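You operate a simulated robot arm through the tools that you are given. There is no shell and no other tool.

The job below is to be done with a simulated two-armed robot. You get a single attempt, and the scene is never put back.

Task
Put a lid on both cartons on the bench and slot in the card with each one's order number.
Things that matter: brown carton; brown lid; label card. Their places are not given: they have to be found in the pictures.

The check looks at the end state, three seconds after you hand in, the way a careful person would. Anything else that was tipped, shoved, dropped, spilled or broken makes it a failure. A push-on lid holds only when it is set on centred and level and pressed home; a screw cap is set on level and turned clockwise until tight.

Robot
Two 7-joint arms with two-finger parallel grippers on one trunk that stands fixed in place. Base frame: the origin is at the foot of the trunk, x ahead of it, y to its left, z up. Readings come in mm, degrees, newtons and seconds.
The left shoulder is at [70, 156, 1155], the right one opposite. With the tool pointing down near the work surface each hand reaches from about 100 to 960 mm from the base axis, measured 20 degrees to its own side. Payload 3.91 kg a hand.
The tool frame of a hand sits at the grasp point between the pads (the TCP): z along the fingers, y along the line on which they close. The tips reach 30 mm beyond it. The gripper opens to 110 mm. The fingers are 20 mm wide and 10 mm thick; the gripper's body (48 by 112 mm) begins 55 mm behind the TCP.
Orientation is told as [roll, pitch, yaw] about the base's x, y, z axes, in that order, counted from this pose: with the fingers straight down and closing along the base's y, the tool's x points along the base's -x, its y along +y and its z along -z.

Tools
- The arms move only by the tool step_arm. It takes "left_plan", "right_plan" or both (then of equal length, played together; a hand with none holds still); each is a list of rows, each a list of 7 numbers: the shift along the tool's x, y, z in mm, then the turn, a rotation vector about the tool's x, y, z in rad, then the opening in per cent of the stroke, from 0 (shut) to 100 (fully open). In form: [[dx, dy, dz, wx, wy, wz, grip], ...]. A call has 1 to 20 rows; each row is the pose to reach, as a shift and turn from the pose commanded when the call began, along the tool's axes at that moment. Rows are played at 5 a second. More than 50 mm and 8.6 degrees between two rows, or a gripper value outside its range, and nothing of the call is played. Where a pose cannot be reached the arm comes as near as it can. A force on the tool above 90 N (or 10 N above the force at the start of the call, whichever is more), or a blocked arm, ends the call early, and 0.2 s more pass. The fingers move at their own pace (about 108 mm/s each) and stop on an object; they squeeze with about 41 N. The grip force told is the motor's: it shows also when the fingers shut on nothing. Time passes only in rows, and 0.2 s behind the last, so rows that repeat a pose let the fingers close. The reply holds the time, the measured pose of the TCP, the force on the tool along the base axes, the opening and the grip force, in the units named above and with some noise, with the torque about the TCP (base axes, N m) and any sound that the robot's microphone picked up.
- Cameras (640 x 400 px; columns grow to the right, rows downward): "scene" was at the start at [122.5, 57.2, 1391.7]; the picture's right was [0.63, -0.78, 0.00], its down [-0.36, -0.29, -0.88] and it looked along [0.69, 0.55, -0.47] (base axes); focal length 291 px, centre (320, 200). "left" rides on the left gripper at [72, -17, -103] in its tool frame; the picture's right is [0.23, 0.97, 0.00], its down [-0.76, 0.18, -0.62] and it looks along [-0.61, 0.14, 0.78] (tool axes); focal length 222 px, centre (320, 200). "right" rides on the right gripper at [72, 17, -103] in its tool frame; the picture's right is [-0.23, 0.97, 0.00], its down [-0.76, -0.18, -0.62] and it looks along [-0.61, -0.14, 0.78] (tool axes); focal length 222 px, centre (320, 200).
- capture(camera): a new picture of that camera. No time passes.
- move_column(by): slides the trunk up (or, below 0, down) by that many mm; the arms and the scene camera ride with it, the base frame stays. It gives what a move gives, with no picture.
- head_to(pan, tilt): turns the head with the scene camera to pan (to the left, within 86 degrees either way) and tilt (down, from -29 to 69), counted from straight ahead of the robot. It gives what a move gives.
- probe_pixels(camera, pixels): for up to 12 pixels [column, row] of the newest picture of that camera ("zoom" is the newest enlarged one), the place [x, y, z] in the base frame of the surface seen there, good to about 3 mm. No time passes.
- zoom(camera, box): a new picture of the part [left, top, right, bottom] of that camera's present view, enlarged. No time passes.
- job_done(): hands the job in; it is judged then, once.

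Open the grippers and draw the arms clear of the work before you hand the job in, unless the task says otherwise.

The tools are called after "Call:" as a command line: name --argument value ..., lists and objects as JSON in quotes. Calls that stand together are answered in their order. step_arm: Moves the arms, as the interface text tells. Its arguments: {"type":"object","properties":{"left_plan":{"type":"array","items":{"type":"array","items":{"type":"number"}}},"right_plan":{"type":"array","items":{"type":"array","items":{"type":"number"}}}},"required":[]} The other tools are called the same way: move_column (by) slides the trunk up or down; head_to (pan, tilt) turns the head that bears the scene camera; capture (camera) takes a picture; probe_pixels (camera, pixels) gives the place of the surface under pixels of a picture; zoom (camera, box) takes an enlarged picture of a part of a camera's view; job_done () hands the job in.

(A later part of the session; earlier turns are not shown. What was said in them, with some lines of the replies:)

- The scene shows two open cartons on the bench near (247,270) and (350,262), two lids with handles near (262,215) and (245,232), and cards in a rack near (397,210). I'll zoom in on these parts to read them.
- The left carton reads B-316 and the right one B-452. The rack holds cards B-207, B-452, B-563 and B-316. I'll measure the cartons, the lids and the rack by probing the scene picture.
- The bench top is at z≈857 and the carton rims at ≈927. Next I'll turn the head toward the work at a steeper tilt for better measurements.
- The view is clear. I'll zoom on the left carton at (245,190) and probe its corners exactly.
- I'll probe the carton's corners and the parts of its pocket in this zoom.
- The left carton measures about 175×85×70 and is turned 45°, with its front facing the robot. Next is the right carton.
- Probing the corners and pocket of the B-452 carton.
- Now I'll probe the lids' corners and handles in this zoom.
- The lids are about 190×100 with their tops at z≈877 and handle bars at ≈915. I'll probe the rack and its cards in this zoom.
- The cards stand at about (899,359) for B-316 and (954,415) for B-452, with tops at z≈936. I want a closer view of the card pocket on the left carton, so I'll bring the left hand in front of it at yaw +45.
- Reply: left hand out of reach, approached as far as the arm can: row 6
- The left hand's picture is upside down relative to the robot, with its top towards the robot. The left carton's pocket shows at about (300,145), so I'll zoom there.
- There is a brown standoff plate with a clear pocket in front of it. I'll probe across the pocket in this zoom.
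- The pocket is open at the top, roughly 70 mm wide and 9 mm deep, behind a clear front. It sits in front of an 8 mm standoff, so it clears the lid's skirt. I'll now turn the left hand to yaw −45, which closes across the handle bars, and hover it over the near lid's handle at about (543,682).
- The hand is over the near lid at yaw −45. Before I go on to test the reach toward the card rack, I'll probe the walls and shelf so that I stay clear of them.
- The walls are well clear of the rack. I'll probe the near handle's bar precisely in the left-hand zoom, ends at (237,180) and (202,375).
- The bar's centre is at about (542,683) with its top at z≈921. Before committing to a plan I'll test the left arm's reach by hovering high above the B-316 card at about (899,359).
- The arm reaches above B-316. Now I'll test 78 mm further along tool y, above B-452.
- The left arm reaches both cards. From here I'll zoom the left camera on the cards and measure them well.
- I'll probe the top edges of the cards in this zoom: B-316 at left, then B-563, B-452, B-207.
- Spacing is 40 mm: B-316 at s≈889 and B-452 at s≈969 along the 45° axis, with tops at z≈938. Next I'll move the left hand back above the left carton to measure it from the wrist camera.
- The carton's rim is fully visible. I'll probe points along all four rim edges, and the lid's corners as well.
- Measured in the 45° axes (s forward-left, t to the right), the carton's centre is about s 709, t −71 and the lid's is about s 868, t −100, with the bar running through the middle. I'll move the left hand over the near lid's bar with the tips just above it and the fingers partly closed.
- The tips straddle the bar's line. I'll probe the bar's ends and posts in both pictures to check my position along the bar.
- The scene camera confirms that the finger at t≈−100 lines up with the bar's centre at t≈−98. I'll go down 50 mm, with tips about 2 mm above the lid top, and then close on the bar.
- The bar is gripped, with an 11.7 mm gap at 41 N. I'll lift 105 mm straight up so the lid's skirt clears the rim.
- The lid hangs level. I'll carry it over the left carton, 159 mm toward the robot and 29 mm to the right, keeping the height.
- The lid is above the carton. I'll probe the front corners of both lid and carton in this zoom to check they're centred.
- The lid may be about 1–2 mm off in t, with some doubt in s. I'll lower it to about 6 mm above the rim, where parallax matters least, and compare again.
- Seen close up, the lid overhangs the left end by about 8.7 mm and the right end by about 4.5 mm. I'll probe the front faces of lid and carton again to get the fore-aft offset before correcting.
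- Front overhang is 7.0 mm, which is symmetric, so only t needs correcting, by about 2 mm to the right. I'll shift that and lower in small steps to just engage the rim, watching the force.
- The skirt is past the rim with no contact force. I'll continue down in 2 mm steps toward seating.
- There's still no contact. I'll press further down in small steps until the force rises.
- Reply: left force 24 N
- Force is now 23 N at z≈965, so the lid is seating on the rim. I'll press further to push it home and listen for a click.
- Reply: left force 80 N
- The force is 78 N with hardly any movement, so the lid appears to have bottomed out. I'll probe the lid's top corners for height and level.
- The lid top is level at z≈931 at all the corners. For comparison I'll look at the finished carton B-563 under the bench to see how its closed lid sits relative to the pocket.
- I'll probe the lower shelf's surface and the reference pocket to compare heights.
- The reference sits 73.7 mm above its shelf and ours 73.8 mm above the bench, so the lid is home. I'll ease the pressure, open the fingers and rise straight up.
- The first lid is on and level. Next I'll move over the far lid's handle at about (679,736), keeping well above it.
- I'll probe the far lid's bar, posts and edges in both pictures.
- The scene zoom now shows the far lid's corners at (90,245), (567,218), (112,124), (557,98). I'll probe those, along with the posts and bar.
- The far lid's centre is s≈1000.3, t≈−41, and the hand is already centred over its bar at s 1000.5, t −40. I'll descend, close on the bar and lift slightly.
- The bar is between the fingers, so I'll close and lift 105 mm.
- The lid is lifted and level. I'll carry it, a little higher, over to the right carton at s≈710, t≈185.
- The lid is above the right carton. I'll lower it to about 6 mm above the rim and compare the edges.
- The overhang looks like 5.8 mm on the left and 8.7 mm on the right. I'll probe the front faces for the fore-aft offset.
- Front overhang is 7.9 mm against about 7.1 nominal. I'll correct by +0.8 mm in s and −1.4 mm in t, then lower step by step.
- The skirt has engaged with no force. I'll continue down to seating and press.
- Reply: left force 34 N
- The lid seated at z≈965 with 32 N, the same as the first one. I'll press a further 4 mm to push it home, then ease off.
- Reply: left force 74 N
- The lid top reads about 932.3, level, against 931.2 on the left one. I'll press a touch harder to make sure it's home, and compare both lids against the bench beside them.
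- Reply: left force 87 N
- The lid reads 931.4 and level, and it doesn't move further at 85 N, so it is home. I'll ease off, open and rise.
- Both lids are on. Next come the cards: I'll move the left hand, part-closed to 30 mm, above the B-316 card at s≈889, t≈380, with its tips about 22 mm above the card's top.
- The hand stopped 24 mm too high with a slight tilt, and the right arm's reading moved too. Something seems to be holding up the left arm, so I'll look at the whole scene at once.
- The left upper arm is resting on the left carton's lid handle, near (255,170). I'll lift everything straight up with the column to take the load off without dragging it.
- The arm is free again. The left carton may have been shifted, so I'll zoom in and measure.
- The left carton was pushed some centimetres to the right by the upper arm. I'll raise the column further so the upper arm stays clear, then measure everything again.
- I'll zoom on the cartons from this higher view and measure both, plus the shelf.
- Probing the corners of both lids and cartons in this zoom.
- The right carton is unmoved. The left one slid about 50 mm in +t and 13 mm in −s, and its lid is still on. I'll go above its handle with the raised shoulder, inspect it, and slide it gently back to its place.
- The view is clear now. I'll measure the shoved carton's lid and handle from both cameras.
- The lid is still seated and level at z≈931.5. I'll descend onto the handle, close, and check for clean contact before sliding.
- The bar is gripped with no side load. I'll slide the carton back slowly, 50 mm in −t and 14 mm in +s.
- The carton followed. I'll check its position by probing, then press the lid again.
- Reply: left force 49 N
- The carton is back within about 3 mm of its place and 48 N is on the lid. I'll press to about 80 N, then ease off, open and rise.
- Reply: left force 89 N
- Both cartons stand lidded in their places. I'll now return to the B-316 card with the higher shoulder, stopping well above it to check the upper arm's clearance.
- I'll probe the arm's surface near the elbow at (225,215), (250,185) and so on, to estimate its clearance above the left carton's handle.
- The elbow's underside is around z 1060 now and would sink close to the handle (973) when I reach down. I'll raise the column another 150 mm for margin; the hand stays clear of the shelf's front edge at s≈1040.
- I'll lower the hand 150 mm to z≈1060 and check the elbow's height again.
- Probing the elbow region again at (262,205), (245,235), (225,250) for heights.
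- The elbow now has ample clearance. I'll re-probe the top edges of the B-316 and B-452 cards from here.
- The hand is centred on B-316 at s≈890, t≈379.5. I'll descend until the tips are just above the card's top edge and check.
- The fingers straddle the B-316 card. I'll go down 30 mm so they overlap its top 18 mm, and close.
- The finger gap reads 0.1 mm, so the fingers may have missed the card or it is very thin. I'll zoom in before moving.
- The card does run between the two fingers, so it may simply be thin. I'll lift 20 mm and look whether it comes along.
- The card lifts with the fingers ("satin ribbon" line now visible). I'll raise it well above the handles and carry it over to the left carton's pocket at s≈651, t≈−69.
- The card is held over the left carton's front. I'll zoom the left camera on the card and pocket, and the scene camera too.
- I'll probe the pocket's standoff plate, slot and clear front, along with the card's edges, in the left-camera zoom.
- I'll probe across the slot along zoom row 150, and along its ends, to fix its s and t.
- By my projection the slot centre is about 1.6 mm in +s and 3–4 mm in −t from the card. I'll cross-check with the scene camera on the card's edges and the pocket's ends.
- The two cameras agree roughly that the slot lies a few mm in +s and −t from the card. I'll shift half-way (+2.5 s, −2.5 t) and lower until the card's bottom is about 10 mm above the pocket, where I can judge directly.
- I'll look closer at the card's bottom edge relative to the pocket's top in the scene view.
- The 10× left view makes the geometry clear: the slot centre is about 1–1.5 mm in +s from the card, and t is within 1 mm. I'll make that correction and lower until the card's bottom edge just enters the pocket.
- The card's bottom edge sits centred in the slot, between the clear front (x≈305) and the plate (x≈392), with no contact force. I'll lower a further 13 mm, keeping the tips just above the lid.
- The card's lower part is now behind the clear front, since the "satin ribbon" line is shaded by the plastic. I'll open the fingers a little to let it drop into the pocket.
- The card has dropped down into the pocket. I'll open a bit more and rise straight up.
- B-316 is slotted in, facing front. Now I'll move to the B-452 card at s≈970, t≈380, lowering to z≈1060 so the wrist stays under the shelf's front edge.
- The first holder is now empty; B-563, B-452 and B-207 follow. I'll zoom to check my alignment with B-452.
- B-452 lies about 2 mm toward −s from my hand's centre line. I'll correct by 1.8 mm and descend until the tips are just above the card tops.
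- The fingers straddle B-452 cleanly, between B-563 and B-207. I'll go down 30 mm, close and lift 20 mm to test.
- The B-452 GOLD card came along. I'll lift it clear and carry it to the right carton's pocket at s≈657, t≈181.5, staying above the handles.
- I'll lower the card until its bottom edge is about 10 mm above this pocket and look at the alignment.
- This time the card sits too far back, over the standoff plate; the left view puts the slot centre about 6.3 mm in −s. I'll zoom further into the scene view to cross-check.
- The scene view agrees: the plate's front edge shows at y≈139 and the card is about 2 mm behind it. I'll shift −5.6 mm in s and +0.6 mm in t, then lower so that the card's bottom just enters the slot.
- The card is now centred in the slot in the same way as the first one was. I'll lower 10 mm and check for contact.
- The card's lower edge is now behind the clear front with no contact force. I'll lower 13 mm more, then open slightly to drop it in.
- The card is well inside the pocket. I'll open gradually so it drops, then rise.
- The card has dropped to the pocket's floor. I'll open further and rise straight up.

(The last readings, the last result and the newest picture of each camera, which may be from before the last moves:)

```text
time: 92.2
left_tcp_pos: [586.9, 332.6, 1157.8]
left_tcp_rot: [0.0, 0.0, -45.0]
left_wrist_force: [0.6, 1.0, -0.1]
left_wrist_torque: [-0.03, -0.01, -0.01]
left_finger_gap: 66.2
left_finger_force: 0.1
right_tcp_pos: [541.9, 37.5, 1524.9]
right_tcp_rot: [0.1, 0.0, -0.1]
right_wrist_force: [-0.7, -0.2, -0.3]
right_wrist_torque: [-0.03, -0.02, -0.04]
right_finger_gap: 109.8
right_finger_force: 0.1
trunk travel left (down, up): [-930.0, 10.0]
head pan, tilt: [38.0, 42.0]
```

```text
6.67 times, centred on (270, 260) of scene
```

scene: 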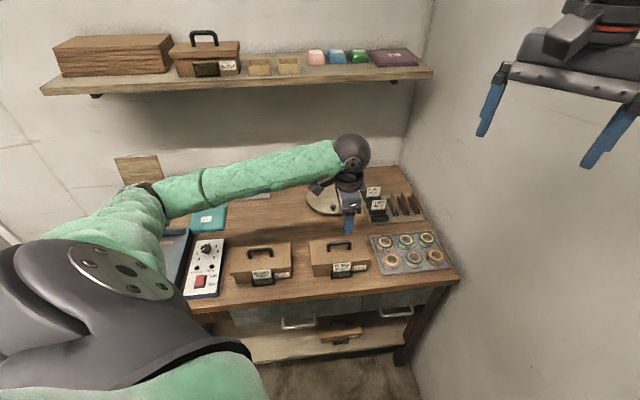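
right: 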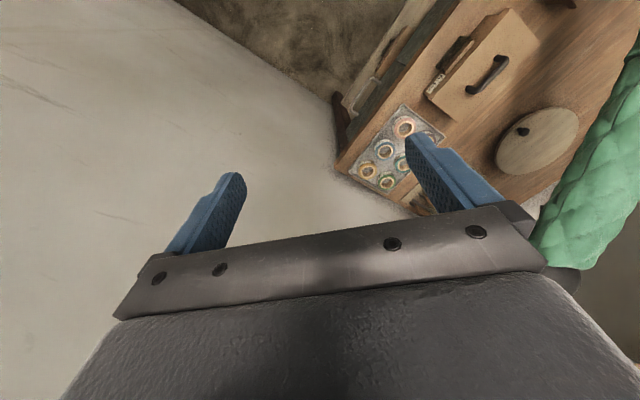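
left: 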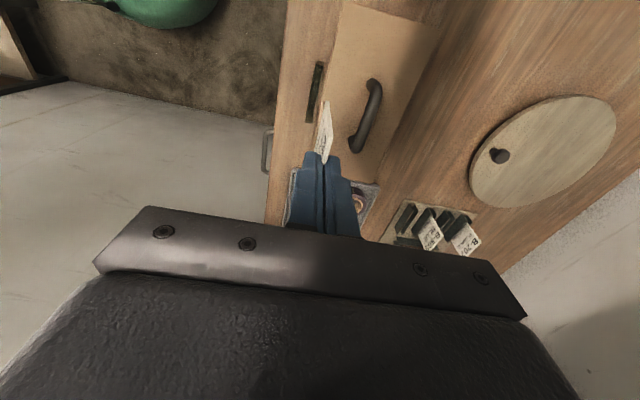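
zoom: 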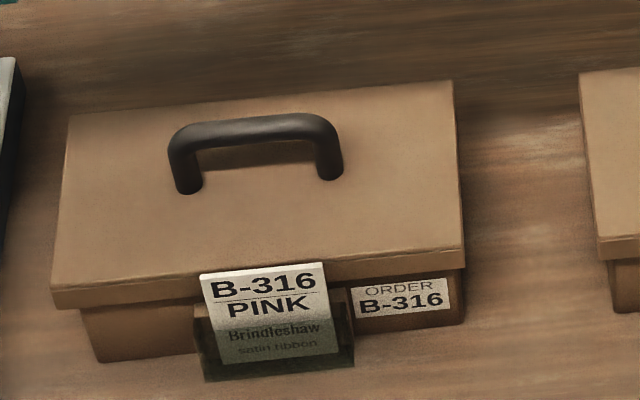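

Both cartons are lidded with matching cards. I'll check that the neighbouring items weren't disturbed, then verify lid heights once more.

Call:
zoom --camera "scene" --box '[150, 190, 250, 310]'

Call:
zoom --camera "scene" --box '[340, 170, 460, 280]'

Call:
zoom --camera "scene" --box '[225, 225, 395, 290]'

Call:
probe_pixels --camera "zoom" --pixels '[[50, 150], [90, 110], [190, 120], [200, 80], [130, 140], [60, 120], [340, 120], [345, 90], [480, 110], [470, 70], [410, 120], [400, 80]]'

```text
3.33 times, centred on (200, 250) of scene
```

zoom: 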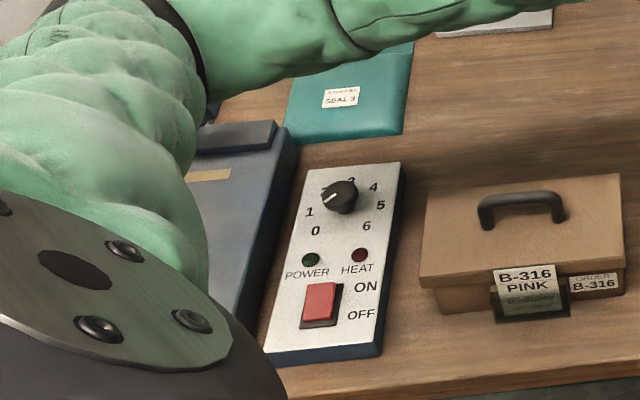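

```text
3.64 times, centred on (400, 225) of scene
```

zoom: 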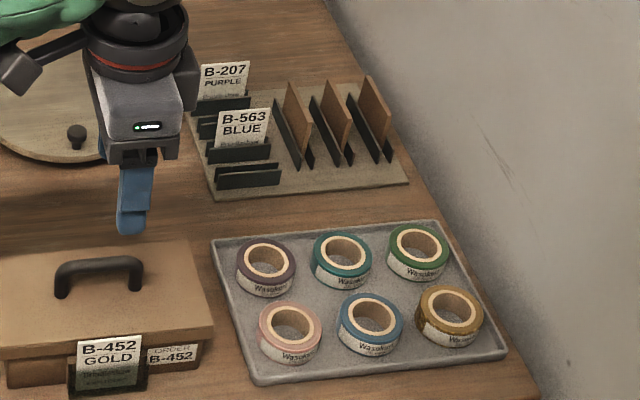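

```text
3.76 times, centred on (310, 258) of scene
```

zoom: 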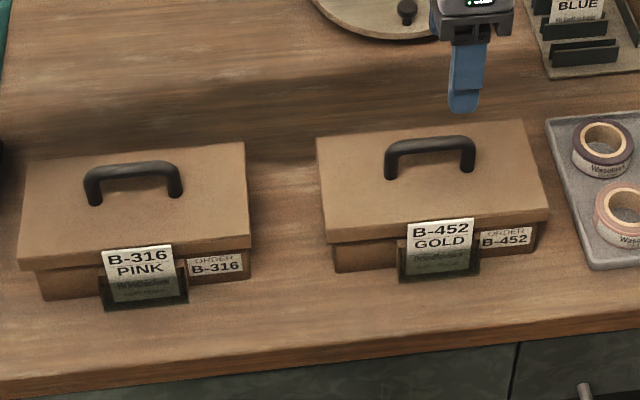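

```text
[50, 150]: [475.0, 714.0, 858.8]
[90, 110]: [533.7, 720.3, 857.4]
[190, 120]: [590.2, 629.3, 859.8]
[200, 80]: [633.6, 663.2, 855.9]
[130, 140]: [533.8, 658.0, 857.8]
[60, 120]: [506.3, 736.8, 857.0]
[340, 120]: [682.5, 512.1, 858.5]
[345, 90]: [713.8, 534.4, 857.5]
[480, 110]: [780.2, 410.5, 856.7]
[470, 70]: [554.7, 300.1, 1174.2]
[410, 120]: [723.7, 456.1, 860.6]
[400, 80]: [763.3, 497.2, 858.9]
```

The neighbours look untouched. I'll probe the lid tops at their corners to confirm they're level and home.

Call:
probe_pixels --camera "zoom" --pixels '[[35, 245], [50, 175], [230, 155], [235, 225], [140, 225], [90, 210], [335, 215], [335, 150], [515, 135], [530, 205], [430, 200], [480, 190]]'

Call:
probe_pixels --camera "zoom" --pixels '[[25, 263], [245, 240], [45, 295], [248, 275], [105, 252], [168, 247], [335, 238], [543, 216], [342, 268], [538, 247], [410, 225], [470, 221]]'

```text
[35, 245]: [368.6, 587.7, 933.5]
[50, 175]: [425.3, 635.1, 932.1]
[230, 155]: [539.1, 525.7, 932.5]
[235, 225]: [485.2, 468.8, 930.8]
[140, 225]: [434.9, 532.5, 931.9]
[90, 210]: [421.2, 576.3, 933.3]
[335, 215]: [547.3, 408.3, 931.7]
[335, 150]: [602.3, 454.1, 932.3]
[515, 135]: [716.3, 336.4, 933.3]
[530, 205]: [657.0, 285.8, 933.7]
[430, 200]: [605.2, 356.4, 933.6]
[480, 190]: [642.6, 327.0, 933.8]
```

```text
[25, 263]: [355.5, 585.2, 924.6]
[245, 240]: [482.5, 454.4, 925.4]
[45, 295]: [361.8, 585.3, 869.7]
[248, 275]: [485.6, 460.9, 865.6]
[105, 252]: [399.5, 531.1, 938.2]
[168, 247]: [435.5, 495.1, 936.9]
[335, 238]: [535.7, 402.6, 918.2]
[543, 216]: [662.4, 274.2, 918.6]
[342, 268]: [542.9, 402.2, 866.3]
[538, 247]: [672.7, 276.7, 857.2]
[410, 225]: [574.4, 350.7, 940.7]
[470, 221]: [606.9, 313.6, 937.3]
```

Lid tops read ≈932 and 933 and are level, and the cartons are in place. I'll draw the left hand up and away with the gripper open.

Call:
step_arm --left_plan '[[0, 0, -40, 0, 0, 0, 80], [0, 0, -80, 0, 0, 0, 100], [35, 18, -100, 0, 0, 0, 100], [75, 38, -115, 0, 0, 0, 100], [115, 58, -120, 0, 0, 0, 100], [155, 79, -120, 0, 0, 0, 100], [195, 99, -120, 0, 0, 0, 100], [235.8, 119.6, -120, 0, 0, 0, 100]]'

Call:
capture --camera "scene"

```text
time: 94.0
left_tcp_pos: [506.0, 583.5, 1280.0]
left_tcp_rot: [0.0, 0.0, -45.1]
left_wrist_force: [0.2, -0.4, -0.3]
left_wrist_torque: [0.02, 0.04, -0.02]
left_finger_gap: 110.1
left_finger_force: 0.0
right_tcp_pos: [540.6, 34.5, 1525.6]
right_tcp_rot: [0.0, 0.2, -0.1]
right_wrist_force: [0.4, -0.5, 0.1]
right_wrist_torque: [0.0, 0.01, -0.03]
right_finger_gap: 110.1
right_finger_force: 0.0
trunk travel left (down, up): [-930.0, 10.0]
head pan, tilt: [38.0, 42.0]
```

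```text
taken
```

scene: 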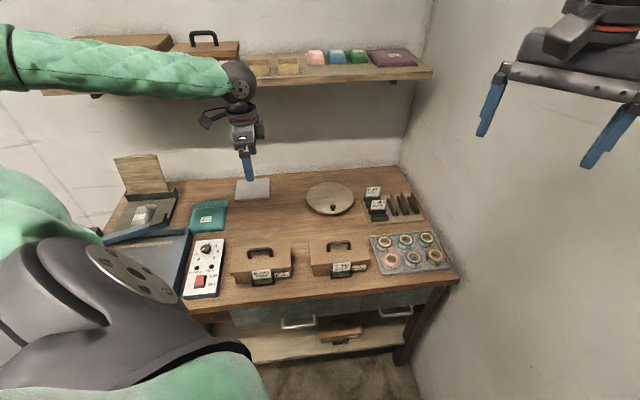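

Both cartons stand lidded and level with matching cards, the grippers are open and the arms are clear. I'm handing the job in.

Call:
job_done

```text
The job is handed in.
```

Both cartons on the bench now have a lid on and the matching card in the front pocket: B-316 on the left, B-452 on the right. The job is handed in.

- **Lids:** I pressed each one down with about 85 N until it stopped moving. Both tops are level and about 74 mm above the bench, matching the closed carton on the lower shelf.
- **Cards:** Each card dropped in behind the clear front and faces forwards, with the order number readable.
- **One mishap:** While reaching for the first card, my left upper arm came down on the left carton's handle. It pushed the carton about 50 mm along the bench. The carton stayed upright with its lid on. I slid it back to within about 3 mm of its place and pressed the lid again. After that I raised the trunk so the arm stayed clear.

Nothing else on the bench looks disturbed in the final pictures. The trunk is still raised about 330 mm from where it started.
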